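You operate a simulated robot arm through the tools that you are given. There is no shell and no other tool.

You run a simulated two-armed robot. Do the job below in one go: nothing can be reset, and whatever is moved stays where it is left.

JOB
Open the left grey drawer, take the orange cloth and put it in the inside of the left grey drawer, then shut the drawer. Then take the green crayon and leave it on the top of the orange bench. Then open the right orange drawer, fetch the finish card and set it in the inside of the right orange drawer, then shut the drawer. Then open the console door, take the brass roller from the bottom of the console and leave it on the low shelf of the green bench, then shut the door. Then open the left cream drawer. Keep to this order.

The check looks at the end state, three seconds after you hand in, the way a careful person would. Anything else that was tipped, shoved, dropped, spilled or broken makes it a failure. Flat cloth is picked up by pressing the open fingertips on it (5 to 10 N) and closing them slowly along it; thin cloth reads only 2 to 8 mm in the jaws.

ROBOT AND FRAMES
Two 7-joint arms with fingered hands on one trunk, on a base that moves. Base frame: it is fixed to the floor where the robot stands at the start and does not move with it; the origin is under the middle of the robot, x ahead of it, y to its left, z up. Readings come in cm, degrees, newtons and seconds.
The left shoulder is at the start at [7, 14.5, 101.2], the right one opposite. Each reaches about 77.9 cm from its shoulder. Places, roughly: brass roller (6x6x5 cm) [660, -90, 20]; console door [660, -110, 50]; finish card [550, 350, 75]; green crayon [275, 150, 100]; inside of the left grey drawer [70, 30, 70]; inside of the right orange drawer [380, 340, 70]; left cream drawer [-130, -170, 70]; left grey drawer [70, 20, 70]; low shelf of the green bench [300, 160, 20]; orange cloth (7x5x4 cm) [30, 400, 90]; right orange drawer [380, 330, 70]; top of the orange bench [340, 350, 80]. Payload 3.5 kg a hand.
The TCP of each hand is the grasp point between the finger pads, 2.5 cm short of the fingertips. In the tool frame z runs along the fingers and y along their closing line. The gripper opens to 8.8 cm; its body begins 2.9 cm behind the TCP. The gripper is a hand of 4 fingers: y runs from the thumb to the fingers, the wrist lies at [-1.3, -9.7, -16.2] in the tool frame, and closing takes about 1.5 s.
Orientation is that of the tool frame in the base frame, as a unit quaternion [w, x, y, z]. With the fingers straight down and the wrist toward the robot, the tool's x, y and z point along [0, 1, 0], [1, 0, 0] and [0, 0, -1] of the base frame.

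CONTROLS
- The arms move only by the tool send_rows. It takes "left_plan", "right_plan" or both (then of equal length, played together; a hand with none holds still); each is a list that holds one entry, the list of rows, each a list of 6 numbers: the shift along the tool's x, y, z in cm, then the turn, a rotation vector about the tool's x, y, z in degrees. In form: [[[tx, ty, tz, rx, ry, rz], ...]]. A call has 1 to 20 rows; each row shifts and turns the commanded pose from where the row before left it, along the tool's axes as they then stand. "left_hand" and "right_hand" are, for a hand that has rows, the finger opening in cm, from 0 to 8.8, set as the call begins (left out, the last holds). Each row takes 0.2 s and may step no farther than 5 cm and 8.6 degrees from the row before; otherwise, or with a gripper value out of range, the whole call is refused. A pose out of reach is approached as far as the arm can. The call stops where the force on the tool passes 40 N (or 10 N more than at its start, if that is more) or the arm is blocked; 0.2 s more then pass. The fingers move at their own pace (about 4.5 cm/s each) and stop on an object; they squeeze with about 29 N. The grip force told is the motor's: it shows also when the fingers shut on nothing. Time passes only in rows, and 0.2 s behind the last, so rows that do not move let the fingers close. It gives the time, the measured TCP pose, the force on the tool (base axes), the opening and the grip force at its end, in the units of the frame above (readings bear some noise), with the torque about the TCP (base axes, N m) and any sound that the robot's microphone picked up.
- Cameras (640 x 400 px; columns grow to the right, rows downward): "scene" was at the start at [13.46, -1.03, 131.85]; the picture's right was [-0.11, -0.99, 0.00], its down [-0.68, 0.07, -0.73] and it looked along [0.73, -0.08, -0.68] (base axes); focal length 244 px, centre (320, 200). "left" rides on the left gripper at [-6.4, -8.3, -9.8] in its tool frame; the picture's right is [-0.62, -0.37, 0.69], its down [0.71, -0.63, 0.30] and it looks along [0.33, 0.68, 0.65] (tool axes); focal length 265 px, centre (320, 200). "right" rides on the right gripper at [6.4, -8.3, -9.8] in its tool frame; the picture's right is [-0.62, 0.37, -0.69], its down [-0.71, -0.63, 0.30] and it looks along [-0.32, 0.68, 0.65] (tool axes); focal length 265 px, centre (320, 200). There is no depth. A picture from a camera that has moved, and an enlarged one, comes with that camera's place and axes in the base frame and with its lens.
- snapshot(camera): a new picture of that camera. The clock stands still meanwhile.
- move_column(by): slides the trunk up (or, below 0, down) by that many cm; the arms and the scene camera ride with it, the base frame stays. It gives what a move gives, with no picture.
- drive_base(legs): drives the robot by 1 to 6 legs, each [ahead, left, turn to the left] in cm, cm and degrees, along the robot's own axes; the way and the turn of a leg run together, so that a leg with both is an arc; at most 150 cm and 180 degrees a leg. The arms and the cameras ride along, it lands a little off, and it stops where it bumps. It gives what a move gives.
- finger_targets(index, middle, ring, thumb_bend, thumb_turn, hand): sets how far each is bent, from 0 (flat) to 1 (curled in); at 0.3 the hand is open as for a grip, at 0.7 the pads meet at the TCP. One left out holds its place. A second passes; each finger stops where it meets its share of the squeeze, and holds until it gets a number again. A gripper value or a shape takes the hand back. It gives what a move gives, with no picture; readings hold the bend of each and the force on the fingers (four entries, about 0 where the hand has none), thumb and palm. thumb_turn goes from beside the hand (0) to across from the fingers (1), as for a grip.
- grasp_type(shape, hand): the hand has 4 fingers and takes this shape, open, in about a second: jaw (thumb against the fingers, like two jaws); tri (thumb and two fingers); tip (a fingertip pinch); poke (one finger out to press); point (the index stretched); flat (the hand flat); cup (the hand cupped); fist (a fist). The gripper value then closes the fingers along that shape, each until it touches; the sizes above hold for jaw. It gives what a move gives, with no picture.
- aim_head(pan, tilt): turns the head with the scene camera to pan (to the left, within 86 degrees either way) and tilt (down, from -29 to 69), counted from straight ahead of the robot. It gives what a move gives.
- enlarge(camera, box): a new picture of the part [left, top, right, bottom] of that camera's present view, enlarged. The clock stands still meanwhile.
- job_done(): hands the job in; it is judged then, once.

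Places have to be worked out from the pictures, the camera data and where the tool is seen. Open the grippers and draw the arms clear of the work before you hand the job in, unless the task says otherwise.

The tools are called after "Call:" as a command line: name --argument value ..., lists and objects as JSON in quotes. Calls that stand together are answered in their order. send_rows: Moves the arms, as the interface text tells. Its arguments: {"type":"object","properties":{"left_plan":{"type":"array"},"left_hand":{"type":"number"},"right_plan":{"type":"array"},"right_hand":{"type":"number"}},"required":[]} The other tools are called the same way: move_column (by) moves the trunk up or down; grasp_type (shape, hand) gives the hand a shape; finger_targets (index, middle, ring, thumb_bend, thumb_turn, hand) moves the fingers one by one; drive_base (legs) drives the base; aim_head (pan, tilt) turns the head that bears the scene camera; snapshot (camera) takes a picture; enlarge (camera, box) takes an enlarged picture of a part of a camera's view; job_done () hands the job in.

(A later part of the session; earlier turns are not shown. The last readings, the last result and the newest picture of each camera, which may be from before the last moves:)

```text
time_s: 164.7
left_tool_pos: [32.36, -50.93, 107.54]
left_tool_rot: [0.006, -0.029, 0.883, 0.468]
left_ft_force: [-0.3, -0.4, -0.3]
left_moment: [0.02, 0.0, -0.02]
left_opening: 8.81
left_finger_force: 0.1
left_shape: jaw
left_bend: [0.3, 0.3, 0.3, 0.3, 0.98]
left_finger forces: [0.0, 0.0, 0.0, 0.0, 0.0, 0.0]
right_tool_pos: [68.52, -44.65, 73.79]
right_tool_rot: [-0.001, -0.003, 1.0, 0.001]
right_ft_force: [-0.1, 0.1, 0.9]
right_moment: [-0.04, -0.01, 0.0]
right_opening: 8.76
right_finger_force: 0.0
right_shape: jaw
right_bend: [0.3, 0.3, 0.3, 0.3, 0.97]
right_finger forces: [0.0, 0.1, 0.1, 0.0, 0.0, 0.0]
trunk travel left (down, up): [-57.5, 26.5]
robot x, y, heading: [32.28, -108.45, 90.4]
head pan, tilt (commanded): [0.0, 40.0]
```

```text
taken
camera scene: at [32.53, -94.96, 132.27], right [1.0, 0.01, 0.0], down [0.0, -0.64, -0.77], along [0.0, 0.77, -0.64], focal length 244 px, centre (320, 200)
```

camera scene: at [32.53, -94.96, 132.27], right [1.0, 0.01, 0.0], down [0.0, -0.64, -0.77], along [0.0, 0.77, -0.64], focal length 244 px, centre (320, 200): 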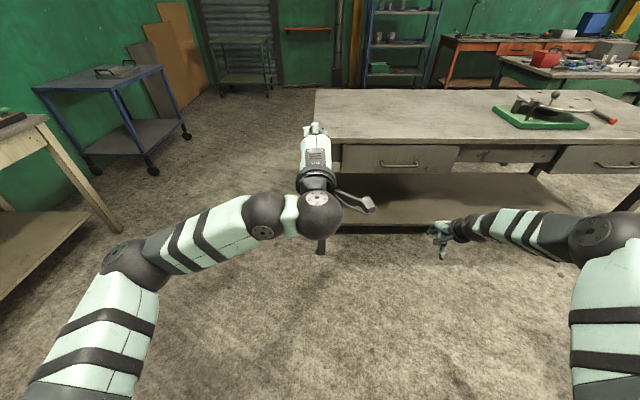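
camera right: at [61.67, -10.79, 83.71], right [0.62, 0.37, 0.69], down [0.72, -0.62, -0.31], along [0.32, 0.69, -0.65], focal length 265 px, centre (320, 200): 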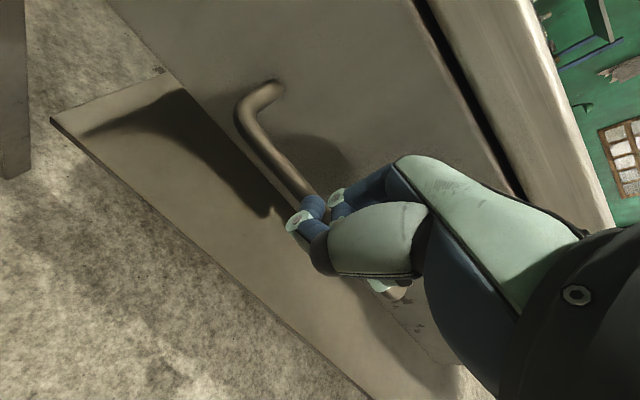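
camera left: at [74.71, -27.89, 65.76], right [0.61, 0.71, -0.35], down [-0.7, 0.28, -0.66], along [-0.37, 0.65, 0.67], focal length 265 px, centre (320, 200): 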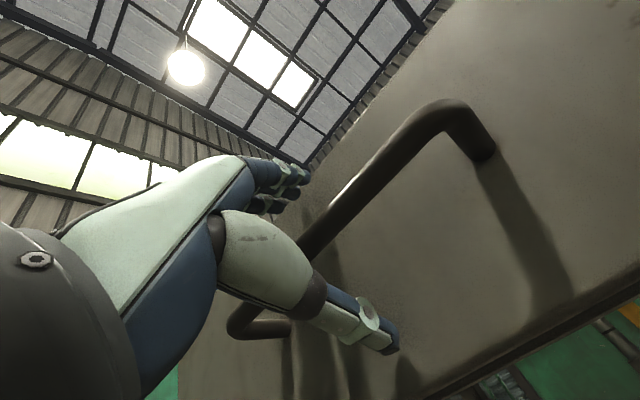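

The left arm is high now. I try to draw it back and to the left, out of the way.

Call:
send_rows --left_plan '[[[2, -1.1, -1.6, 0, 0, 0], [2, -1.1, -1.6, 0, 0, 0], [2, -1.1, -1.6, 0, 0, 0], [2, -1.1, -1.6, 0, 0, 0], [2, -1.1, -1.6, 0, 0, 0], [2, -1.1, -1.6, 0, 0, 0], [2, -1.1, -1.6, 0, 0, 0], [2, -1.1, -1.6, 0, 0, 0]]]'

Call:
send_rows --right_plan '[[[0, -3, -4, 0, 0, 0], [0, -3, -4, 0, 0, 0], [0, -3, -4, 0, 0, 0], [0, -3, -4, 0, 0, 0], [0, -3, -4, 0, 0, 0], [0, -2, -4, 0, 0, 0], [0, 0, -3, 0, 0, 0]]]'

Call:
aim_head --pan -40 --tilt 15

Call:
snapshot --camera "scene"

```text
time_s: 166.5
left_tool_pos: [18.85, -61.76, 109.03]
left_tool_rot: [0.008, -0.028, 0.883, 0.468]
left_ft_force: [0.9, 0.1, 0.1]
left_moment: [0.01, -0.01, 0.0]
left_opening: 8.78
left_finger_force: 0.1
left_shape: jaw
left_bend: [0.3, 0.3, 0.3, 0.3, 0.98]
left_finger forces: [0.0, 0.1, 0.0, 0.0, 0.1, 0.1]
left hand out of reach, approached as far as the arm can: row 6, 7, 8
right_tool_pos: [68.5, -44.65, 73.93]
right_tool_rot: [0.0, -0.003, 1.0, 0.002]
right_ft_force: [-0.3, 0.6, 0.8]
right_moment: [0.03, -0.02, -0.03]
right_opening: 8.76
right_finger_force: 0.0
right_shape: jaw
right_bend: [0.3, 0.3, 0.3, 0.3, 0.97]
right_finger forces: [0.0, 0.0, 0.0, 0.1, 0.0, 0.0]
trunk travel left (down, up): [-57.5, 26.5]
robot x, y, heading: [32.25, -108.21, 90.6]
head pan, tilt (commanded): [0.0, 40.0]
```

```text
time_s: 168.1
left_tool_pos: [18.85, -61.91, 109.09]
left_tool_rot: [0.007, -0.029, 0.883, 0.469]
left_ft_force: [-0.4, 0.0, -0.5]
left_moment: [0.04, -0.01, 0.0]
left_opening: 8.79
left_finger_force: 0.0
left_shape: jaw
left_bend: [0.3, 0.3, 0.3, 0.3, 0.98]
left_finger forces: [0.1, 0.0, 0.1, 0.0, 0.0, 0.1]
right_tool_pos: [68.69, -61.44, 100.91]
right_tool_rot: [0.0, -0.003, 1.0, 0.0]
right_ft_force: [-0.6, -0.7, -0.5]
right_moment: [-0.01, 0.0, 0.02]
right_opening: 8.78
right_finger_force: 0.0
right_shape: jaw
right_bend: [0.3, 0.3, 0.3, 0.3, 0.97]
right_finger forces: [0.0, 0.1, 0.0, 0.1, 0.1, 0.0]
trunk travel left (down, up): [-57.5, 26.5]
robot x, y, heading: [32.53, -108.15, 90.2]
head pan, tilt (commanded): [0.0, 40.0]
```

```text
time_s: 169.2
left_tool_pos: [18.8, -61.9, 109.11]
left_tool_rot: [0.007, -0.03, 0.884, 0.467]
left_ft_force: [0.3, -0.5, -0.3]
left_moment: [0.03, -0.01, -0.02]
left_opening: 8.82
left_finger_force: 0.1
left_shape: jaw
left_bend: [0.3, 0.3, 0.3, 0.3, 0.98]
left_finger forces: [0.1, 0.0, 0.1, 0.1, 0.0, 0.0]
right_tool_pos: [68.74, -61.44, 100.89]
right_tool_rot: [0.0, -0.003, 1.0, 0.0]
right_ft_force: [-0.2, -0.6, 0.1]
right_moment: [0.02, -0.01, 0.01]
right_opening: 8.77
right_finger_force: 0.0
right_shape: jaw
right_bend: [0.3, 0.3, 0.3, 0.3, 0.97]
right_finger forces: [0.0, 0.1, 0.0, 0.1, 0.0, 0.0]
trunk travel left (down, up): [-57.5, 26.5]
robot x, y, heading: [32.55, -108.2, 90.3]
head pan, tilt (commanded): [-40.0, 15.0]
```

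```text
taken
camera scene: at [38.5, -96.24, 136.22], right [0.77, -0.64, 0.0], down [-0.17, -0.2, -0.97], along [0.62, 0.74, -0.26], focal length 244 px, centre (320, 200)
```

scene: 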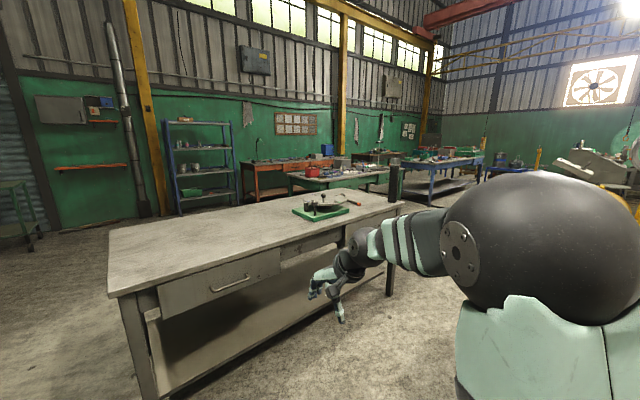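

I zoom in on the region of the green and orange benches to understand the layout and the way there.

Call:
enlarge --camera "scene" --box '[230, 120, 390, 220]'

Call:
enlarge --camera "scene" --box '[360, 120, 520, 220]'

```text
4.00 times, centred on (310, 170) of scene
camera zoom: at [38.5, -96.24, 136.22], right [0.77, -0.64, 0.0], down [-0.17, -0.2, -0.97], along [0.62, 0.74, -0.26], focal length 974 px, centre (360, 320)
```

zoom: 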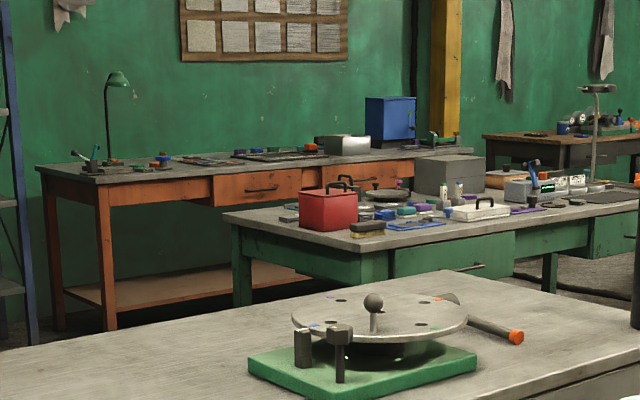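

```text
4.00 times, centred on (440, 170) of scene
camera zoom: at [38.5, -96.24, 136.22], right [0.77, -0.64, 0.0], down [-0.17, -0.2, -0.97], along [0.62, 0.74, -0.26], focal length 974 px, centre (-160, 320)
```

zoom: 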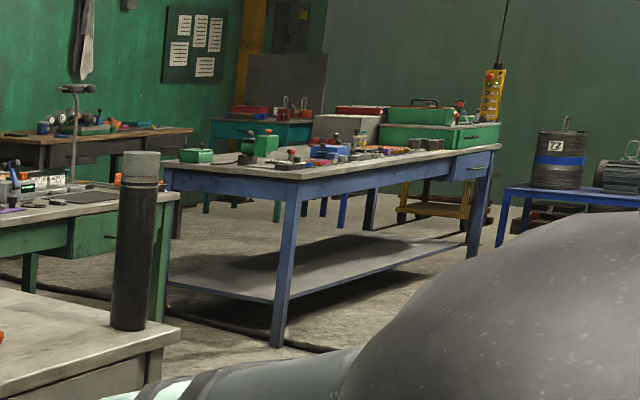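

The green bench spans roughly x 213–390, y 103–185 and is cluttered. I look toward the small table on the right to judge the corridor between it and the grey bench.

Call:
aim_head --pan -80 --tilt 25

Call:
snapshot --camera "scene"

```text
time_s: 170.3
left_tool_pos: [19.0, -61.84, 109.21]
left_tool_rot: [0.008, -0.028, 0.883, 0.468]
left_ft_force: [0.4, -0.6, 0.8]
left_moment: [0.0, -0.01, 0.01]
left_opening: 8.76
left_finger_force: 0.1
left_shape: jaw
left_bend: [0.3, 0.3, 0.3, 0.3, 0.98]
left_finger forces: [0.0, 0.1, 0.1, 0.0, 0.0, 0.0]
right_tool_pos: [68.79, -61.53, 100.82]
right_tool_rot: [0.0, -0.002, 1.0, 0.002]
right_ft_force: [-0.2, -0.8, 0.3]
right_moment: [0.03, -0.02, 0.0]
right_opening: 8.78
right_finger_force: 0.1
right_shape: jaw
right_bend: [0.3, 0.3, 0.3, 0.3, 0.97]
right_finger forces: [0.0, 0.0, 0.1, 0.0, 0.1, 0.0]
trunk travel left (down, up): [-57.5, 26.5]
robot x, y, heading: [32.23, -108.18, 90.3]
head pan, tilt (commanded): [-80.0, 25.0]
```

```text
taken
camera scene: at [41.59, -101.78, 134.6], right [0.18, -0.98, 0.0], down [-0.42, -0.08, -0.91], along [0.89, 0.16, -0.42], focal length 244 px, centre (320, 200)
```

scene: 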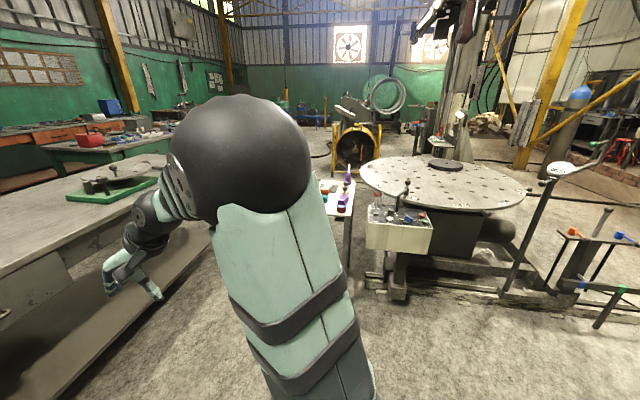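

My arm blocks that view, so I turn to face +x here in open floor and look down the corridor.

Call:
drive_base --legs '[[0, 0, -90]]'

Call:
aim_head --pan 0 --tilt 25

Call:
snapshot --camera "scene"

```text
time_s: 174.4
left_tool_pos: [78.57, -93.74, 109.14]
left_tool_rot: [0.333, 0.597, 0.652, 0.33]
left_ft_force: [0.9, 0.5, -0.6]
left_moment: [-0.02, 0.03, 0.05]
left_opening: 8.82
left_finger_force: 0.0
left_shape: jaw
left_bend: [0.3, 0.3, 0.3, 0.3, 0.98]
left_finger forces: [0.0, 0.1, 0.2, 0.0, 0.2, 0.0]
right_tool_pos: [79.94, -143.55, 100.96]
right_tool_rot: [0.001, 0.697, 0.717, 0.0]
right_ft_force: [-0.3, 1.2, -0.6]
right_moment: [-0.02, 0.0, 0.01]
right_opening: 8.78
right_finger_force: 0.1
right_shape: jaw
right_bend: [0.3, 0.3, 0.3, 0.3, 0.97]
right_finger forces: [0.0, 0.0, 0.0, 0.0, 0.0, 0.0]
trunk travel left (down, up): [-57.5, 26.5]
robot x, y, heading: [32.42, -108.62, 1.4]
head pan, tilt (commanded): [-80.0, 25.0]
```

```text
time_s: 176.0
left_tool_pos: [78.56, -93.81, 109.14]
left_tool_rot: [0.332, 0.597, 0.652, 0.329]
left_ft_force: [0.8, -0.3, -0.5]
left_moment: [0.03, 0.01, -0.04]
left_opening: 8.8
left_finger_force: 0.1
left_shape: jaw
left_bend: [0.3, 0.3, 0.3, 0.3, 0.98]
left_finger forces: [0.0, 0.0, 0.0, 0.0, 0.1, 0.0]
right_tool_pos: [79.9, -143.61, 100.84]
right_tool_rot: [0.001, 0.697, 0.717, 0.0]
right_ft_force: [0.6, 0.4, -0.2]
right_moment: [0.0, 0.0, -0.01]
right_opening: 8.78
right_finger_force: 0.0
right_shape: jaw
right_bend: [0.3, 0.3, 0.3, 0.3, 0.97]
right_finger forces: [0.0, 0.0, 0.0, 0.1, 0.0, 0.1]
trunk travel left (down, up): [-57.5, 26.5]
robot x, y, heading: [32.61, -108.44, 1.6]
head pan, tilt (commanded): [0.0, 25.0]
```

```text
taken
camera scene: at [46.79, -108.08, 134.6], right [0.03, -1.0, 0.0], down [-0.42, -0.01, -0.91], along [0.91, 0.02, -0.42], focal length 244 px, centre (320, 200)
```

scene: 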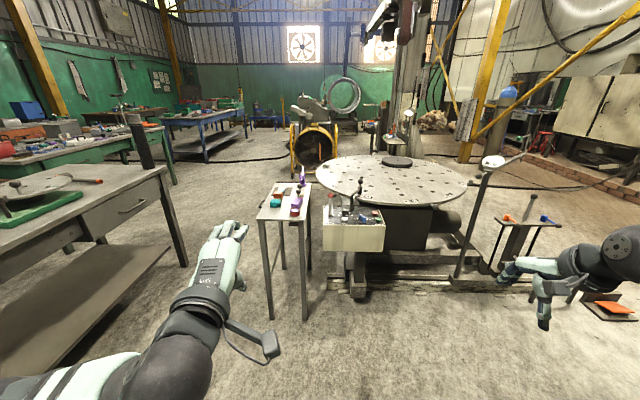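

The small table (x 156–202, y −74 to −97, ~73 cm high) leaves a 74 cm corridor beside the grey bench. I pass through it close to the middle, in stages.

Call:
drive_base --legs '[[0, 64, -1.6], [80, 0, 0]]'

Call:
snapshot --camera "scene"

```text
time_s: 183.4
left_tool_pos: [158.7, -32.56, 109.15]
left_tool_rot: [0.337, 0.607, 0.643, 0.324]
left_ft_force: [-0.6, -0.6, 0.0]
left_moment: [-0.01, -0.01, -0.01]
left_opening: 8.81
left_finger_force: 0.2
left_shape: jaw
left_bend: [0.3, 0.3, 0.3, 0.3, 0.98]
left_finger forces: [0.1, 0.0, 0.0, 0.0, 0.0, 0.0]
right_tool_pos: [158.46, -82.35, 100.85]
right_tool_rot: [0.0, 0.708, 0.706, 0.001]
right_ft_force: [0.4, 0.4, 0.6]
right_moment: [-0.03, 0.01, 0.01]
right_opening: 8.77
right_finger_force: 0.1
right_shape: jaw
right_bend: [0.3, 0.3, 0.3, 0.3, 0.97]
right_finger forces: [0.0, 0.0, 0.1, 0.0, 0.0, 0.0]
trunk travel left (down, up): [-57.5, 26.5]
robot x, y, heading: [111.96, -45.7, -0.0]
head pan, tilt (commanded): [0.0, 25.0]
```

```text
taken
camera scene: at [126.39, -45.77, 134.6], right [0.0, -1.0, 0.0], down [-0.42, 0.0, -0.91], along [0.91, 0.0, -0.42], focal length 244 px, centre (320, 200)
```

scene: 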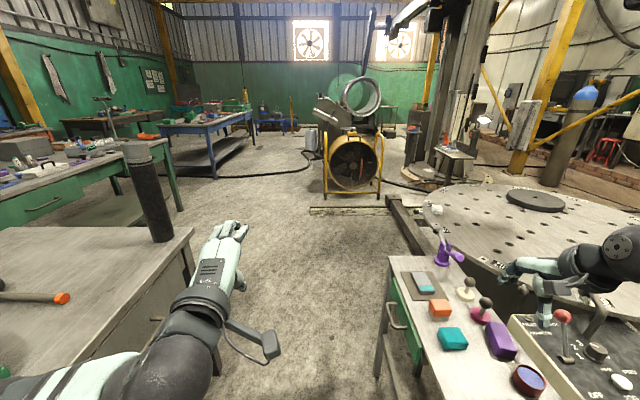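

The right hand passes above the small table; to be safe I raise the trunk 10 cm, then drive straight through the corridor past both benches.

Call:
move_column --by 12

Call:
drive_base --legs '[[145, 0, 0]]'

Call:
aim_head --pan 60 --tilt 20

Call:
snapshot --camera "scene"

```text
time_s: 184.9
left_tool_pos: [158.54, -32.55, 121.15]
left_tool_rot: [0.338, 0.607, 0.642, 0.324]
left_ft_force: [0.8, -0.2, -1.4]
left_moment: [0.01, 0.03, -0.01]
left_opening: 8.79
left_finger_force: 0.1
left_shape: jaw
left_bend: [0.3, 0.3, 0.3, 0.3, 0.98]
left_finger forces: [0.0, 0.1, 0.0, 0.0, 0.0, 0.0]
right_tool_pos: [158.4, -82.35, 112.93]
right_tool_rot: [0.0, 0.708, 0.706, 0.0]
right_ft_force: [0.1, -0.7, 0.1]
right_moment: [0.03, 0.0, -0.04]
right_opening: 8.78
right_finger_force: 0.0
right_shape: jaw
right_bend: [0.3, 0.3, 0.3, 0.3, 0.97]
right_finger forces: [0.1, 0.1, 0.1, 0.0, 0.0, 0.1]
trunk travel left (down, up): [-69.5, 14.5]
robot x, y, heading: [111.87, -45.69, -0.2]
head pan, tilt (commanded): [0.0, 25.0]
```

```text
time_s: 192.1
left_tool_pos: [302.76, -29.11, 121.18]
left_tool_rot: [0.332, 0.596, 0.652, 0.329]
left_ft_force: [-0.3, 0.0, 0.5]
left_moment: [0.02, 0.0, -0.02]
left_opening: 8.79
left_finger_force: 0.0
left_shape: jaw
left_bend: [0.3, 0.3, 0.3, 0.3, 0.98]
left_finger forces: [0.0, 0.0, 0.0, 0.0, 0.0, 0.0]
right_tool_pos: [304.37, -78.83, 112.92]
right_tool_rot: [0.0, 0.696, 0.718, 0.001]
right_ft_force: [0.4, -0.6, 0.7]
right_moment: [-0.01, -0.01, 0.04]
right_opening: 8.76
right_finger_force: 0.1
right_shape: jaw
right_bend: [0.3, 0.3, 0.3, 0.3, 0.97]
right_finger forces: [0.1, 0.0, 0.1, 0.0, 0.1, 0.0]
trunk travel left (down, up): [-69.5, 14.5]
robot x, y, heading: [256.61, -43.43, 1.7]
head pan, tilt (commanded): [0.0, 25.0]
```

```text
time_s: 193.4
left_tool_pos: [302.78, -29.13, 121.18]
left_tool_rot: [0.332, 0.596, 0.652, 0.33]
left_ft_force: [-0.4, 0.3, 0.3]
left_moment: [0.01, -0.04, 0.04]
left_opening: 8.8
left_finger_force: 0.1
left_shape: jaw
left_bend: [0.3, 0.3, 0.3, 0.3, 0.98]
left_finger forces: [0.0, 0.1, 0.0, 0.0, 0.0, 0.0]
right_tool_pos: [304.26, -78.79, 112.93]
right_tool_rot: [0.001, 0.696, 0.718, 0.001]
right_ft_force: [-1.0, 0.7, 0.4]
right_moment: [-0.01, 0.01, -0.02]
right_opening: 8.77
right_finger_force: 0.0
right_shape: jaw
right_bend: [0.3, 0.3, 0.3, 0.3, 0.97]
right_finger forces: [0.0, 0.0, 0.0, 0.1, 0.1, 0.0]
trunk travel left (down, up): [-69.5, 14.5]
robot x, y, heading: [256.63, -43.45, 1.7]
head pan, tilt (commanded): [60.0, 20.0]
```

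```text
taken
camera scene: at [266.26, -35.49, 147.41], right [0.88, -0.47, 0.0], down [-0.16, -0.3, -0.94], along [0.45, 0.83, -0.34], focal length 244 px, centre (320, 200)
```

scene: 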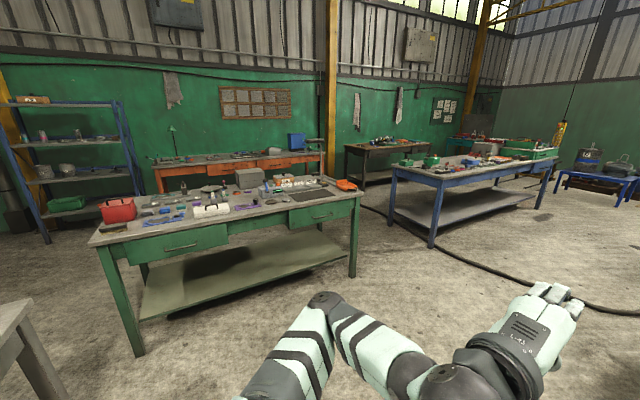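

Through the corridor. I turn to face the green bench and look at its top.

Call:
drive_base --legs '[[0, 0, 88.3], [25, -15, 0]]'

Call:
aim_head --pan 0 --tilt 25

Call:
snapshot --camera "scene"

Call:
enlarge --camera "scene" --box '[200, 110, 440, 260]'

```text
time_s: 199.2
left_tool_pos: [256.43, 28.23, 121.16]
left_tool_rot: [0.003, -0.037, 0.883, 0.468]
left_ft_force: [0.4, -0.2, 0.8]
left_moment: [-0.01, -0.01, -0.03]
left_opening: 8.8
left_finger_force: 0.0
left_shape: jaw
left_bend: [0.3, 0.3, 0.3, 0.3, 0.98]
left_finger forces: [0.0, 0.0, 0.1, 0.1, 0.0, 0.0]
right_tool_pos: [306.24, 29.46, 113.04]
right_tool_rot: [0.001, -0.012, 1.0, 0.001]
right_ft_force: [0.1, 0.3, -0.2]
right_moment: [0.03, 0.01, -0.01]
right_opening: 8.76
right_finger_force: 0.0
right_shape: jaw
right_bend: [0.3, 0.3, 0.3, 0.3, 0.97]
right_finger forces: [0.0, 0.0, 0.0, 0.1, 0.0, 0.1]
trunk travel left (down, up): [-69.5, 14.5]
robot x, y, heading: [270.88, -18.1, 91.4]
head pan, tilt (commanded): [60.0, 20.0]
```

```text
time_s: 200.5
left_tool_pos: [256.45, 28.38, 121.07]
left_tool_rot: [0.003, -0.037, 0.883, 0.468]
left_ft_force: [0.2, 0.8, -0.2]
left_moment: [0.0, -0.03, 0.0]
left_opening: 8.82
left_finger_force: 0.0
left_shape: jaw
left_bend: [0.3, 0.3, 0.3, 0.3, 0.98]
left_finger forces: [0.0, 0.0, 0.0, 0.1, 0.0, 0.0]
right_tool_pos: [306.08, 29.46, 112.95]
right_tool_rot: [0.0, -0.012, 1.0, 0.001]
right_ft_force: [0.1, 0.6, -0.4]
right_moment: [0.01, 0.0, -0.01]
right_opening: 8.75
right_finger_force: 0.0
right_shape: jaw
right_bend: [0.3, 0.3, 0.3, 0.3, 0.97]
right_finger forces: [0.0, 0.0, 0.0, 0.1, 0.0, 0.1]
trunk travel left (down, up): [-69.5, 14.5]
robot x, y, heading: [270.3, -17.93, 91.3]
head pan, tilt (commanded): [0.0, 25.0]
```

```text
taken
camera scene: at [270.61, -3.81, 146.6], right [1.0, 0.02, 0.0], down [0.01, -0.42, -0.91], along [-0.02, 0.91, -0.42], focal length 244 px, centre (320, 200)
```

scene: 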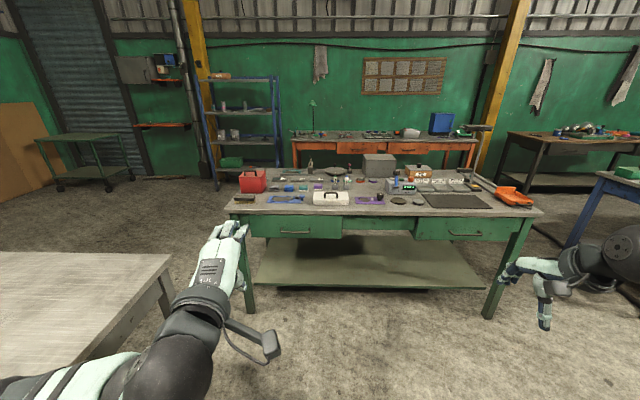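

```text
2.67 times, centred on (320, 185) of scene
camera zoom: at [270.61, -3.81, 146.6], right [1.0, 0.02, 0.0], down [0.01, -0.42, -0.91], along [-0.02, 0.91, -0.42], focal length 649 px, centre (320, 240)
```

zoom: 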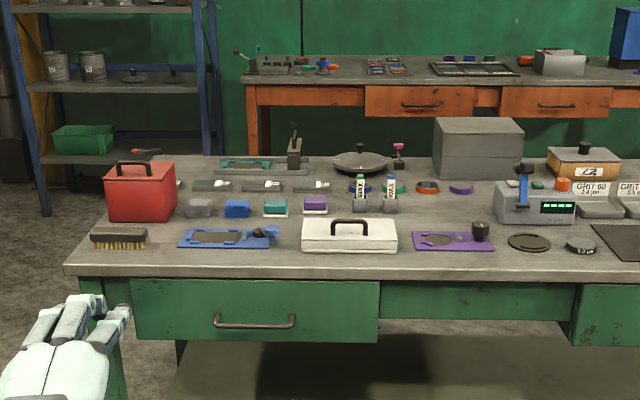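

Two small wax sticks stand in holders near the middle; I zoom in on them to find the green crayon.

Call:
enlarge --camera "scene" --box '[304, 160, 368, 200]'

Call:
enlarge --camera "scene" --box '[240, 150, 336, 210]'

```text
10.00 times, centred on (336, 180) of scene
camera zoom: at [270.61, -3.81, 146.6], right [1.0, 0.02, 0.0], down [0.01, -0.42, -0.91], along [-0.02, 0.91, -0.42], focal length 2435 px, centre (160, 400)
```

zoom: 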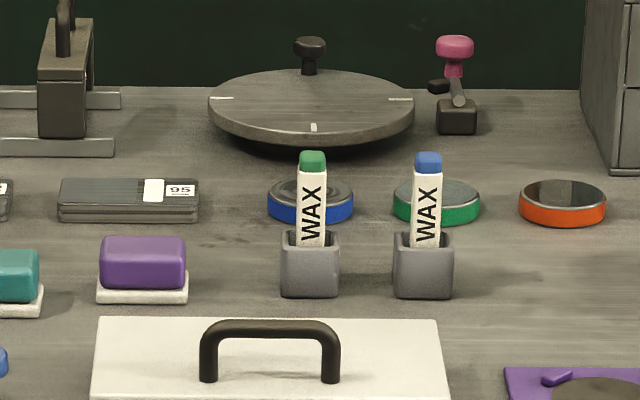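

```text
6.67 times, centred on (288, 180) of scene
camera zoom: at [270.61, -3.81, 146.6], right [1.0, 0.02, 0.0], down [0.01, -0.42, -0.91], along [-0.02, 0.91, -0.42], focal length 1623 px, centre (533, 333)
```

zoom: 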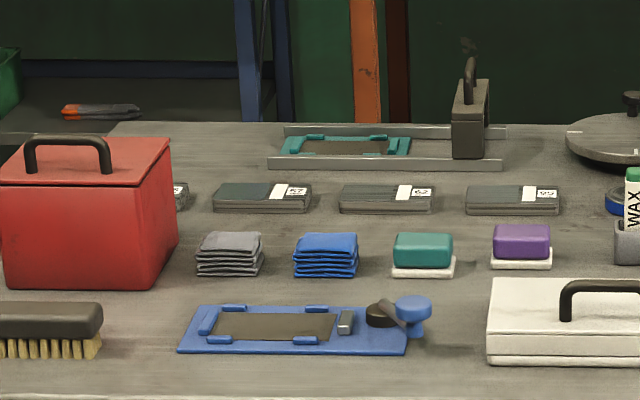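

The green crayon stands in a small grey cup at about [277, 143], top ≈ 95.5, with the blue one 7.5 cm to its right. I approach the bench in stages, keeping well clear of its edge (y≈108).

Call:
drive_base --legs '[[0, 6, -1.3], [72, 0, 0]]'

Call:
aim_head --pan 0 --tilt 40

Call:
snapshot --camera "scene"

```text
time_s: 205.0
left_tool_pos: [253.2, 100.43, 121.11]
left_tool_rot: [0.013, -0.018, 0.884, 0.467]
left_ft_force: [-0.5, -0.4, -0.5]
left_moment: [0.0, 0.0, 0.02]
left_opening: 8.79
left_finger_force: 0.0
left_shape: jaw
left_bend: [0.3, 0.3, 0.3, 0.3, 0.98]
left_finger forces: [0.0, 0.0, 0.1, 0.0, 0.0, 0.0]
right_tool_pos: [302.92, 99.45, 112.96]
right_tool_rot: [0.001, 0.009, 1.0, 0.0]
right_ft_force: [-0.3, 0.3, -0.6]
right_moment: [-0.01, 0.02, -0.01]
right_opening: 8.77
right_finger_force: 0.0
right_shape: jaw
right_bend: [0.3, 0.3, 0.3, 0.3, 0.97]
right_finger forces: [0.1, 0.1, 0.0, 0.1, 0.0, 0.1]
trunk travel left (down, up): [-69.5, 14.5]
robot x, y, heading: [265.44, 53.48, 88.8]
head pan, tilt (commanded): [0.0, 25.0]
```

```text
time_s: 205.8
left_tool_pos: [253.13, 100.36, 121.09]
left_tool_rot: [0.013, -0.018, 0.884, 0.467]
left_ft_force: [0.3, -0.4, 0.3]
left_moment: [0.02, 0.01, 0.01]
left_opening: 8.81
left_finger_force: 0.1
left_shape: jaw
left_bend: [0.3, 0.3, 0.3, 0.3, 0.98]
left_finger forces: [0.0, 0.1, 0.0, 0.1, 0.1, 0.0]
right_tool_pos: [302.93, 99.58, 112.97]
right_tool_rot: [0.0, 0.01, 1.0, 0.001]
right_ft_force: [0.0, -0.9, 0.5]
right_moment: [-0.01, 0.01, -0.03]
right_opening: 8.79
right_finger_force: 0.0
right_shape: jaw
right_bend: [0.3, 0.3, 0.3, 0.3, 0.97]
right_finger forces: [0.0, 0.0, 0.0, 0.0, 0.0, 0.1]
trunk travel left (down, up): [-69.5, 14.5]
robot x, y, heading: [265.69, 53.13, 88.8]
head pan, tilt (commanded): [0.0, 40.0]
```

```text
taken
camera scene: at [265.93, 66.99, 144.27], right [1.0, -0.02, 0.0], down [-0.01, -0.64, -0.77], along [0.02, 0.77, -0.64], focal length 244 px, centre (320, 200)
```

scene: 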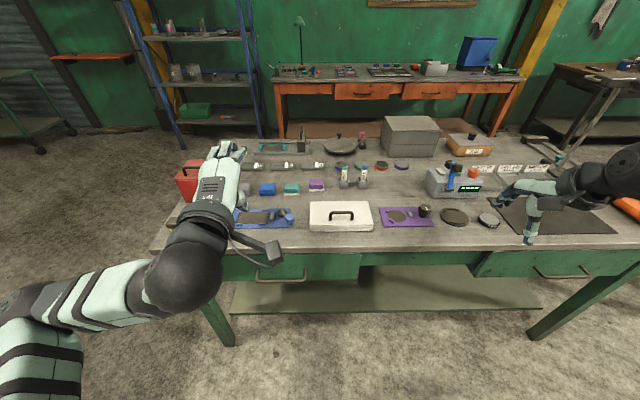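

I zoom in on the crayon again from this closer view to triangulate.

Call:
enlarge --camera "scene" --box '[304, 150, 400, 210]'

Call:
snapshot --camera "right"

```text
6.67 times, centred on (352, 180) of scene
camera zoom: at [265.93, 66.99, 144.27], right [1.0, -0.02, 0.0], down [-0.01, -0.64, -0.77], along [0.02, 0.77, -0.64], focal length 1623 px, centre (107, 333)
```

zoom: 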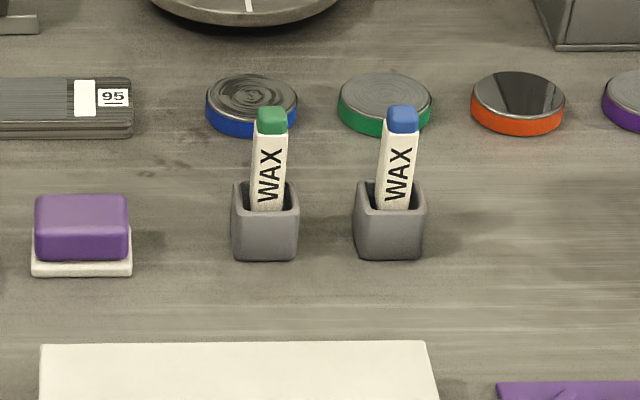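

```text
taken
camera right: at [296.18, 91.33, 122.8], right [0.63, 0.36, 0.69], down [0.7, -0.64, -0.31], along [0.34, 0.68, -0.65], focal length 265 px, centre (320, 200)
```

right: 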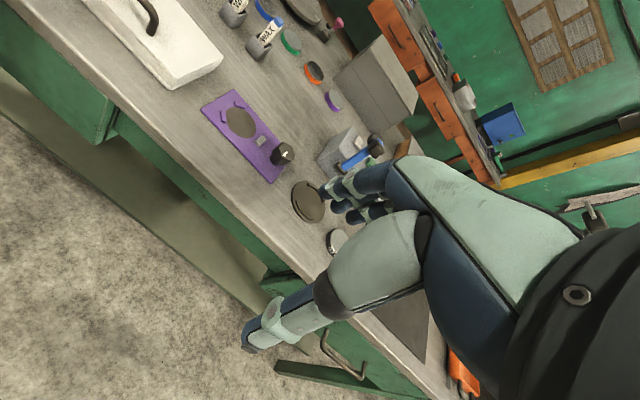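

The crayon centre is near [277, 145, bench ≈85.5], its top at ≈95. I edge forward 20 cm and bring the right hand left and forward, staying high above the clutter.

Call:
drive_base --legs '[[20, 0, 1.2]]'

Call:
send_rows --right_plan '[[[4, 0, 0, 0, 0, 0], [4, 0, 0, 0, 0, 0], [4, 0, 0, 0, 0, 0], [3.5, 3, 0, 0, 0, 0], [3.5, 3, 0, 0, 0, 0], [3.5, 3, 0, 0, 0, 0], [3, 3, 0, 0, 0, 0]]]'

Call:
snapshot --camera "scene"

Call:
snapshot --camera "right"

```text
time_s: 207.4
left_tool_pos: [252.35, 120.19, 121.17]
left_tool_rot: [0.008, -0.028, 0.883, 0.468]
left_ft_force: [-0.3, 0.7, -0.2]
left_moment: [0.01, 0.04, 0.02]
left_opening: 8.79
left_finger_force: 0.1
left_shape: jaw
left_bend: [0.3, 0.3, 0.3, 0.3, 0.98]
left_finger forces: [0.1, 0.0, 0.1, 0.1, 0.1, 0.0]
right_tool_pos: [302.16, 120.39, 112.95]
right_tool_rot: [0.0, -0.001, 1.0, 0.001]
right_ft_force: [-0.1, 0.3, -0.3]
right_moment: [0.02, 0.02, 0.03]
right_opening: 8.77
right_finger_force: 0.1
right_shape: jaw
right_bend: [0.3, 0.3, 0.3, 0.3, 0.97]
right_finger forces: [0.0, 0.0, 0.1, 0.0, 0.0, 0.0]
trunk travel left (down, up): [-69.5, 14.5]
robot x, y, heading: [266.07, 73.64, 90.2]
head pan, tilt (commanded): [0.0, 40.0]
```

```text
time_s: 209.0
left_tool_pos: [252.4, 120.62, 121.01]
left_tool_rot: [0.009, -0.027, 0.884, 0.466]
left_ft_force: [0.4, 0.3, -0.1]
left_moment: [0.01, 0.0, 0.0]
left_opening: 8.8
left_finger_force: 0.1
left_shape: jaw
left_bend: [0.3, 0.3, 0.3, 0.3, 0.98]
left_finger forces: [0.0, 0.1, 0.0, 0.0, 0.1, 0.0]
right_tool_pos: [276.15, 132.58, 112.75]
right_tool_rot: [0.0, 0.0, 1.0, 0.0]
right_ft_force: [-0.3, 1.2, -0.4]
right_moment: [0.01, 0.02, -0.01]
right_opening: 8.77
right_finger_force: 0.1
right_shape: jaw
right_bend: [0.3, 0.3, 0.3, 0.3, 0.97]
right_finger forces: [0.0, 0.1, 0.1, 0.0, 0.0, 0.1]
trunk travel left (down, up): [-69.5, 14.5]
robot x, y, heading: [265.74, 73.92, 90.2]
head pan, tilt (commanded): [0.0, 40.0]
```

```text
taken
camera scene: at [265.76, 87.38, 144.24], right [1.0, 0.0, 0.0], down [0.0, -0.64, -0.77], along [0.0, 0.77, -0.64], focal length 244 px, centre (320, 200)
```

scene: 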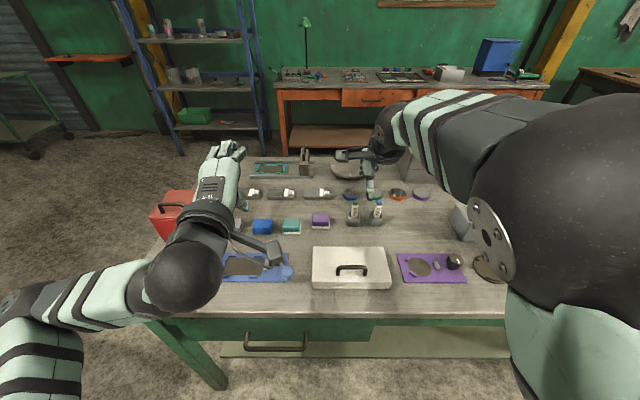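

```text
taken
camera right: at [269.63, 124.38, 122.7], right [0.62, 0.37, 0.69], down [0.71, -0.63, -0.3], along [0.32, 0.68, -0.65], focal length 265 px, centre (320, 200)
```

right: 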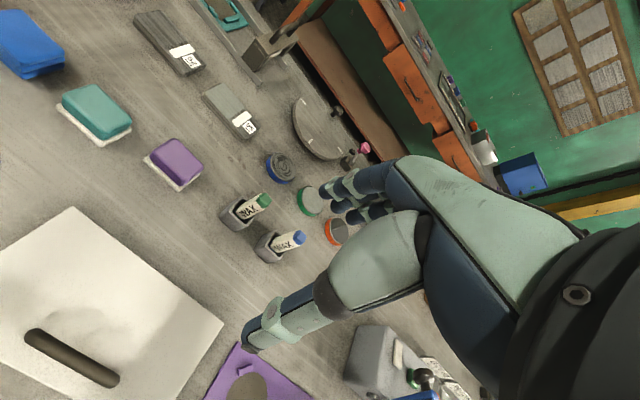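

Right-camera ray puts the crayon tip at about [276.3, 145.6, 95]. I move the hand forward over it, still high, and recheck.

Call:
send_rows --right_plan '[[[0, 4, 0, 0, 0, 0], [0, 4, 0, 0, 0, 0], [0, 3, 2, 0, 0, 0], [-0.3, 2, 3, 0, 0, 0]]]'

Call:
snapshot --camera "right"

Call:
enlarge --camera "scene" --box '[304, 150, 432, 230]'

```text
time_s: 210.0
left_tool_pos: [252.46, 120.5, 120.98]
left_tool_rot: [0.008, -0.027, 0.884, 0.467]
left_ft_force: [1.2, 0.1, -0.6]
left_moment: [-0.01, -0.01, -0.02]
left_opening: 8.79
left_finger_force: 0.1
left_shape: jaw
left_bend: [0.3, 0.3, 0.3, 0.3, 0.98]
left_finger forces: [0.0, 0.1, 0.1, 0.1, 0.1, 0.1]
right_tool_pos: [276.84, 145.66, 107.73]
right_tool_rot: [0.001, -0.001, 1.0, 0.0]
right_ft_force: [0.3, 1.0, 0.5]
right_moment: [0.02, 0.04, -0.01]
right_opening: 8.8
right_finger_force: 0.0
right_shape: jaw
right_bend: [0.3, 0.3, 0.3, 0.3, 0.97]
right_finger forces: [0.0, 0.1, 0.0, 0.0, 0.1, 0.1]
trunk travel left (down, up): [-69.5, 14.5]
robot x, y, heading: [265.67, 73.95, 90.4]
head pan, tilt (commanded): [0.0, 40.0]
```

```text
taken
camera right: at [270.27, 137.46, 117.65], right [0.62, 0.37, 0.69], down [0.71, -0.63, -0.3], along [0.32, 0.68, -0.65], focal length 265 px, centre (320, 200)
```

right: 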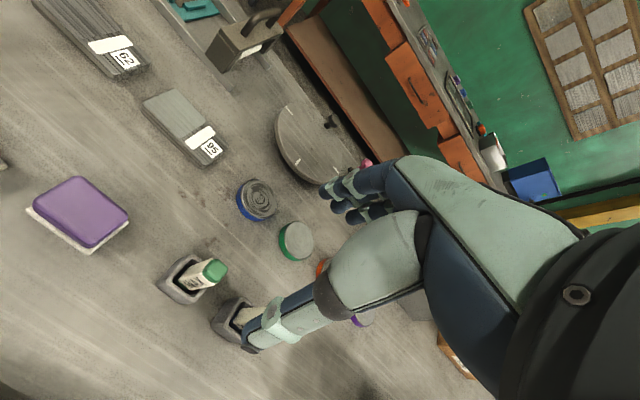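

```text
5.00 times, centred on (368, 190) of scene
camera zoom: at [265.89, 87.46, 144.24], right [1.0, 0.0, 0.0], down [0.0, -0.64, -0.76], along [0.0, 0.76, -0.64], focal length 1218 px, centre (80, 250)
```

zoom: 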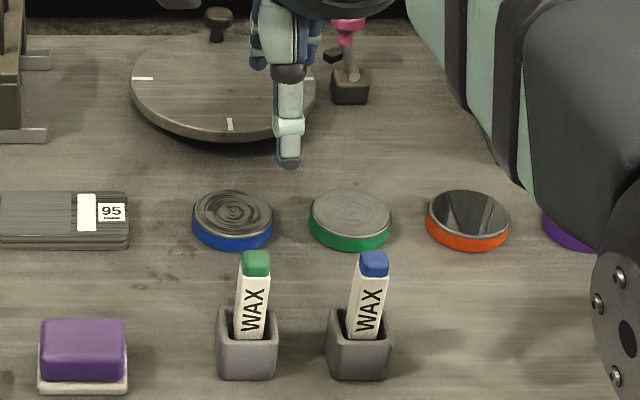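

Both cameras agree: crayon tip at [276.3, 145.4, 95]. I correct slightly and descend to just above it.

Call:
send_rows --right_plan '[[[0.4, -0.25, 3, 0, 0, 0], [0, 0, 3, 0, 0, 0], [0, 0, 3, 0, 0, 0], [0, 0, 2, 0, 0, 0]]]'

Call:
snapshot --camera "right"

Call:
enlarge --camera "scene" --box '[304, 150, 432, 230]'

```text
time_s: 211.0
left_tool_pos: [252.45, 120.45, 121.1]
left_tool_rot: [0.009, -0.027, 0.883, 0.468]
left_ft_force: [0.5, -0.1, 0.7]
left_moment: [0.0, 0.01, 0.04]
left_opening: 8.79
left_finger_force: 0.0
left_shape: jaw
left_bend: [0.3, 0.3, 0.3, 0.3, 0.98]
left_finger forces: [0.1, 0.0, 0.0, 0.0, 0.0, 0.1]
right_tool_pos: [276.43, 145.19, 96.88]
right_tool_rot: [0.001, -0.002, 1.0, 0.0]
right_ft_force: [-0.2, 0.0, 0.0]
right_moment: [0.02, 0.01, 0.01]
right_opening: 8.75
right_finger_force: 0.0
right_shape: jaw
right_bend: [0.3, 0.3, 0.3, 0.3, 0.97]
right_finger forces: [0.0, 0.0, 0.0, 0.0, 0.0, 0.0]
trunk travel left (down, up): [-69.5, 14.5]
robot x, y, heading: [265.64, 73.35, 90.0]
head pan, tilt (commanded): [0.0, 40.0]
```

```text
taken
camera right: at [269.99, 136.94, 106.75], right [0.62, 0.37, 0.69], down [0.72, -0.63, -0.3], along [0.32, 0.68, -0.65], focal length 265 px, centre (320, 200)
```

right: 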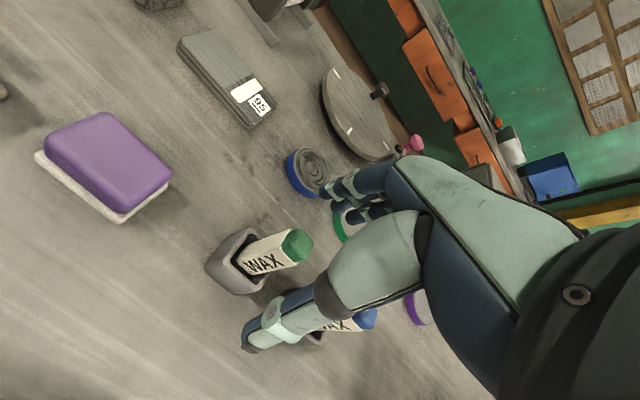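

```text
5.00 times, centred on (368, 190) of scene
camera zoom: at [265.83, 87.25, 144.26], right [1.0, 0.0, 0.0], down [0.0, -0.64, -0.77], along [0.0, 0.77, -0.64], focal length 1218 px, centre (80, 250)
```

zoom: 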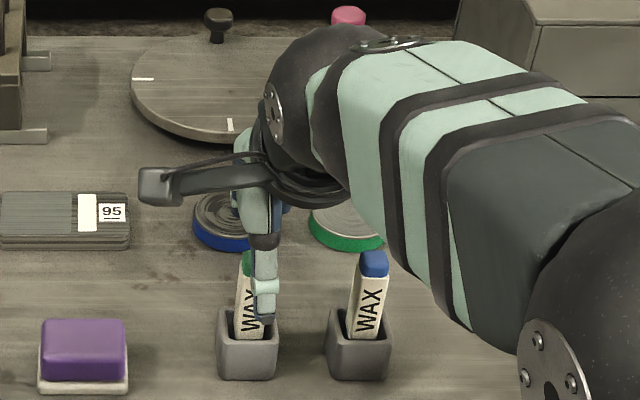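

The crayon tip projects right at the grasp point. I descend 4 cm more and close gently.

Call:
send_rows --right_plan '[[[0, 0, 1.5, 0, 0, 0], [0, 0, 1.5, 0, 0, 0], [0, 0, 1.2, 0, 0, 0]]]'

Call:
send_rows --right_plan '[[[0, 0, 0, 0, 0, 0], [0, 0, 0, 0, 0, 0], [0, 0, 0, 0, 0, 0], [0, 0, 0, 0, 0, 0], [0, 0, 0, 0, 0, 0], [0, 0, 0, 0, 0, 0], [0, 0, 0, 0, 0, 0], [0, 0, 0, 0, 0, 0], [0, 0, 0, 0, 0, 0]]]' --right_hand 0.5

Call:
snapshot --camera "right"

Call:
enlarge --camera "scene" --box '[304, 150, 432, 230]'

```text
time_s: 211.8
left_tool_pos: [252.4, 120.31, 121.21]
left_tool_rot: [0.009, -0.027, 0.883, 0.468]
left_ft_force: [-0.2, 0.4, -0.6]
left_moment: [-0.01, 0.0, 0.01]
left_opening: 8.76
left_finger_force: 0.0
left_shape: jaw
left_bend: [0.3, 0.3, 0.3, 0.3, 0.98]
left_finger forces: [0.0, 0.0, 0.1, 0.0, 0.0, 0.0]
right_tool_pos: [276.56, 145.16, 92.8]
right_tool_rot: [-0.001, -0.001, 1.0, 0.002]
right_ft_force: [0.5, -0.4, 0.7]
right_moment: [0.0, 0.0, 0.03]
right_opening: 8.78
right_finger_force: 0.0
right_shape: jaw
right_bend: [0.3, 0.3, 0.3, 0.3, 0.97]
right_finger forces: [0.0, 0.0, 0.1, 0.0, 0.1, 0.1]
trunk travel left (down, up): [-69.5, 14.5]
robot x, y, heading: [265.99, 73.64, 90.0]
head pan, tilt (commanded): [0.0, 40.0]
```

```text
time_s: 213.8
left_tool_pos: [252.4, 120.29, 121.09]
left_tool_rot: [0.008, -0.028, 0.884, 0.467]
left_ft_force: [0.0, -0.1, 0.2]
left_moment: [0.0, 0.0, -0.03]
left_opening: 8.8
left_finger_force: 0.0
left_shape: jaw
left_bend: [0.3, 0.3, 0.3, 0.3, 0.98]
left_finger forces: [0.0, 0.0, 0.1, 0.1, 0.1, 0.0]
right_tool_pos: [276.43, 145.18, 92.68]
right_tool_rot: [0.0, 0.0, 1.0, 0.001]
right_ft_force: [0.4, 0.9, -0.2]
right_moment: [0.06, -0.02, 0.03]
right_opening: 1.4
right_finger_force: 29.0
right_shape: jaw
right_bend: [0.73, 0.6, 0.68, 0.76, 1.0]
right_finger forces: [16.4, 9.5, 0.0, 0.0, 24.4, 0.1]
trunk travel left (down, up): [-69.5, 14.5]
robot x, y, heading: [265.83, 73.93, 90.2]
head pan, tilt (commanded): [0.0, 40.0]
```

```text
taken
camera right: at [269.98, 136.9, 102.59], right [0.62, 0.37, 0.69], down [0.72, -0.63, -0.31], along [0.32, 0.69, -0.65], focal length 265 px, centre (320, 200)
```

right: 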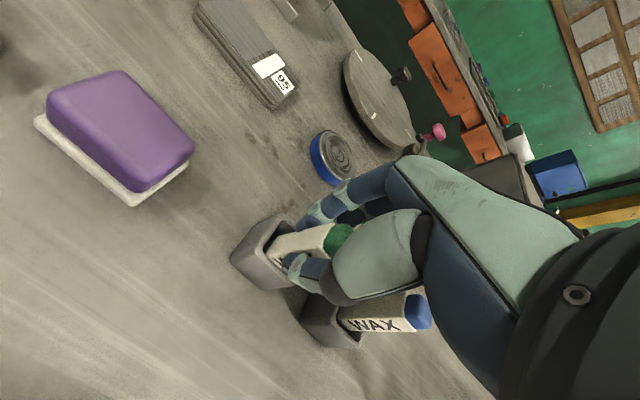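

```text
5.00 times, centred on (368, 190) of scene
camera zoom: at [265.83, 87.24, 144.26], right [1.0, 0.0, 0.0], down [0.0, -0.64, -0.77], along [0.0, 0.77, -0.64], focal length 1218 px, centre (80, 250)
```

zoom: 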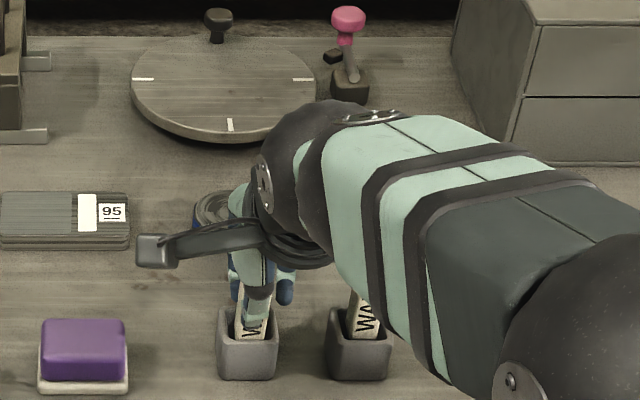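

The crayon is gripped (1.4 cm, 29 N). I lift it straight up out of its cup.

Call:
send_rows --right_plan '[[[0, 0, -1, 0, 0, 0], [0, 0, -1.5, 0, 0, 0], [0, 0, -2, 0, 0, 0], [0, 0, -2.5, 0, 0, 0], [0, 0, -3, 0, 0, 0], [0, 0, -3, 0, 0, 0], [0, 0, -3, 0, 0, 0], [0, 0, -3, 0, 0, 0]]]'

Call:
snapshot --camera "right"

Call:
enlarge --camera "scene" --box '[280, 130, 440, 230]'

```text
time_s: 215.6
left_tool_pos: [252.47, 120.37, 121.11]
left_tool_rot: [0.009, -0.027, 0.884, 0.467]
left_ft_force: [0.4, -0.3, -0.6]
left_moment: [0.02, 0.01, -0.01]
left_opening: 8.8
left_finger_force: 0.0
left_shape: jaw
left_bend: [0.3, 0.3, 0.3, 0.3, 0.98]
left_finger forces: [0.0, 0.0, 0.0, 0.0, 0.1, 0.0]
right_tool_pos: [276.49, 145.19, 111.85]
right_tool_rot: [0.0, -0.002, 1.0, 0.001]
right_ft_force: [0.4, 0.9, -0.7]
right_moment: [-0.03, -0.01, -0.02]
right_opening: 1.43
right_finger_force: 29.3
right_shape: jaw
right_bend: [0.73, 0.6, 0.68, 0.76, 1.0]
right_finger forces: [16.0, 8.8, 0.1, 0.0, 25.0, 0.1]
trunk travel left (down, up): [-69.5, 14.5]
robot x, y, heading: [265.74, 73.86, 90.0]
head pan, tilt (commanded): [0.0, 40.0]
```

```text
taken
camera right: at [269.97, 136.86, 121.69], right [0.62, 0.37, 0.69], down [0.72, -0.63, -0.31], along [0.32, 0.69, -0.65], focal length 265 px, centre (320, 200)
```

right: 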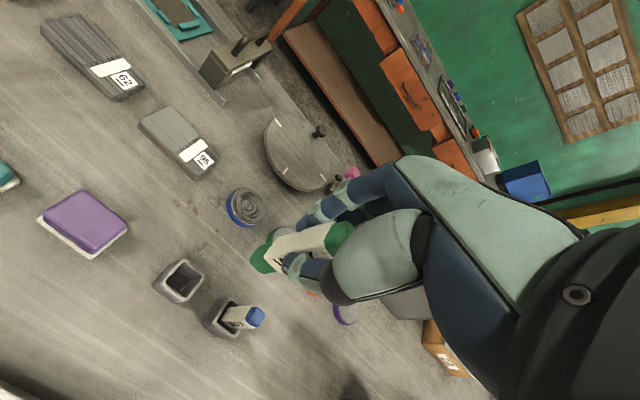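

```text
4.00 times, centred on (360, 180) of scene
camera zoom: at [265.83, 87.16, 144.27], right [1.0, 0.0, 0.0], down [0.0, -0.64, -0.77], along [0.0, 0.77, -0.64], focal length 974 px, centre (160, 280)
```

zoom: 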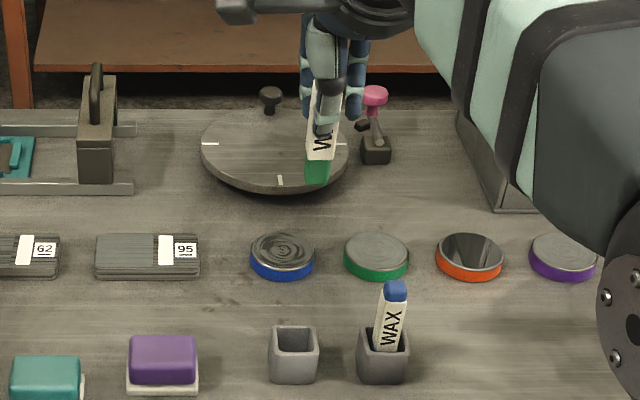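

The crayon is out and its cup undisturbed. I back away from the green bench and look to the right for a way round to the orange bench.

Call:
drive_base --legs '[[-62, 0, 0]]'

Call:
send_rows --right_plan '[[[0, -4, -1, 0, 0, 0], [0, -4, -1, 0, 0, 0], [0, -4, -1, 0, 0, 0], [-1, -4, -1, 0, 0, 0], [-2, -4, -1, 0, 0, 0], [-2, -3, 0, 0, 0, 0], [-2, 0, 0, 0, 0, 0]]]'

Call:
aim_head --pan -35 --tilt 22

Call:
snapshot --camera "scene"

```text
time_s: 219.0
left_tool_pos: [252.45, 58.81, 121.19]
left_tool_rot: [0.009, -0.027, 0.883, 0.468]
left_ft_force: [-0.1, -0.2, -0.3]
left_moment: [-0.01, 0.0, 0.02]
left_opening: 8.8
left_finger_force: 0.0
left_shape: jaw
left_bend: [0.3, 0.3, 0.3, 0.3, 0.98]
left_finger forces: [0.0, 0.0, 0.0, 0.0, 0.1, 0.1]
right_tool_pos: [276.45, 83.75, 111.74]
right_tool_rot: [0.0, -0.002, 1.0, 0.0]
right_ft_force: [-0.5, 0.0, -0.6]
right_moment: [0.03, 0.0, -0.02]
right_opening: 1.45
right_finger_force: 29.0
right_shape: jaw
right_bend: [0.73, 0.6, 0.68, 0.76, 1.0]
right_finger forces: [15.9, 8.9, 0.0, 0.0, 24.9, 0.0]
trunk travel left (down, up): [-69.5, 14.5]
robot x, y, heading: [265.78, 12.22, 90.2]
head pan, tilt (commanded): [0.0, 40.0]
```

```text
time_s: 220.6
left_tool_pos: [252.39, 58.99, 121.09]
left_tool_rot: [0.007, -0.029, 0.883, 0.468]
left_ft_force: [-0.7, 0.2, 0.6]
left_moment: [0.03, -0.01, -0.01]
left_opening: 8.79
left_finger_force: 0.1
left_shape: jaw
left_bend: [0.3, 0.3, 0.3, 0.3, 0.98]
left_finger forces: [0.0, 0.0, 0.1, 0.1, 0.0, 0.0]
right_tool_pos: [283.49, 60.56, 116.66]
right_tool_rot: [0.001, -0.003, 1.0, 0.001]
right_ft_force: [-0.1, -0.8, -0.5]
right_moment: [0.0, 0.01, 0.02]
right_opening: 1.45
right_finger_force: 28.5
right_shape: jaw
right_bend: [0.73, 0.6, 0.68, 0.76, 1.0]
right_finger forces: [15.9, 8.7, 0.1, 0.0, 24.6, 0.1]
trunk travel left (down, up): [-69.5, 14.5]
robot x, y, heading: [265.89, 12.44, 90.5]
head pan, tilt (commanded): [0.0, 40.0]
```

```text
time_s: 221.6
left_tool_pos: [252.49, 58.91, 121.13]
left_tool_rot: [0.008, -0.029, 0.883, 0.469]
left_ft_force: [0.4, -0.9, 0.6]
left_moment: [-0.02, -0.01, 0.0]
left_opening: 8.81
left_finger_force: 0.3
left_shape: jaw
left_bend: [0.3, 0.3, 0.3, 0.3, 0.98]
left_finger forces: [0.0, 0.1, 0.0, 0.1, 0.0, 0.1]
right_tool_pos: [283.53, 60.62, 116.55]
right_tool_rot: [0.0, -0.003, 1.0, 0.001]
right_ft_force: [0.4, -0.5, 0.5]
right_moment: [0.0, -0.02, -0.03]
right_opening: 1.43
right_finger_force: 29.1
right_shape: jaw
right_bend: [0.73, 0.6, 0.68, 0.76, 1.0]
right_finger forces: [15.9, 8.7, 0.0, 0.0, 24.6, 0.0]
trunk travel left (down, up): [-69.5, 14.5]
robot x, y, heading: [265.8, 12.18, 90.1]
head pan, tilt (commanded): [-35.0, 22.0]
```

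```text
taken
camera scene: at [271.27, 24.87, 147.08], right [0.82, -0.57, 0.0], down [-0.21, -0.31, -0.93], along [0.53, 0.76, -0.38], focal length 244 px, centre (320, 200)
```

scene: 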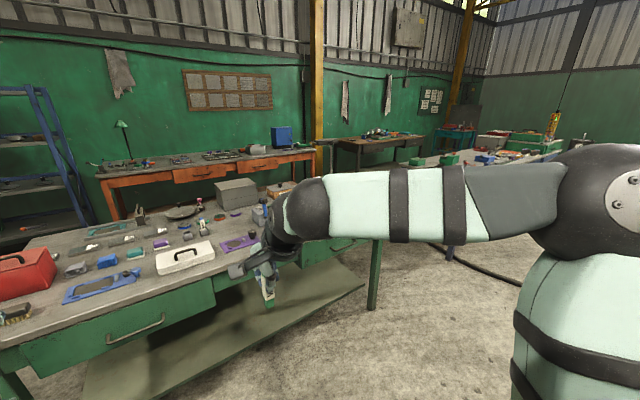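

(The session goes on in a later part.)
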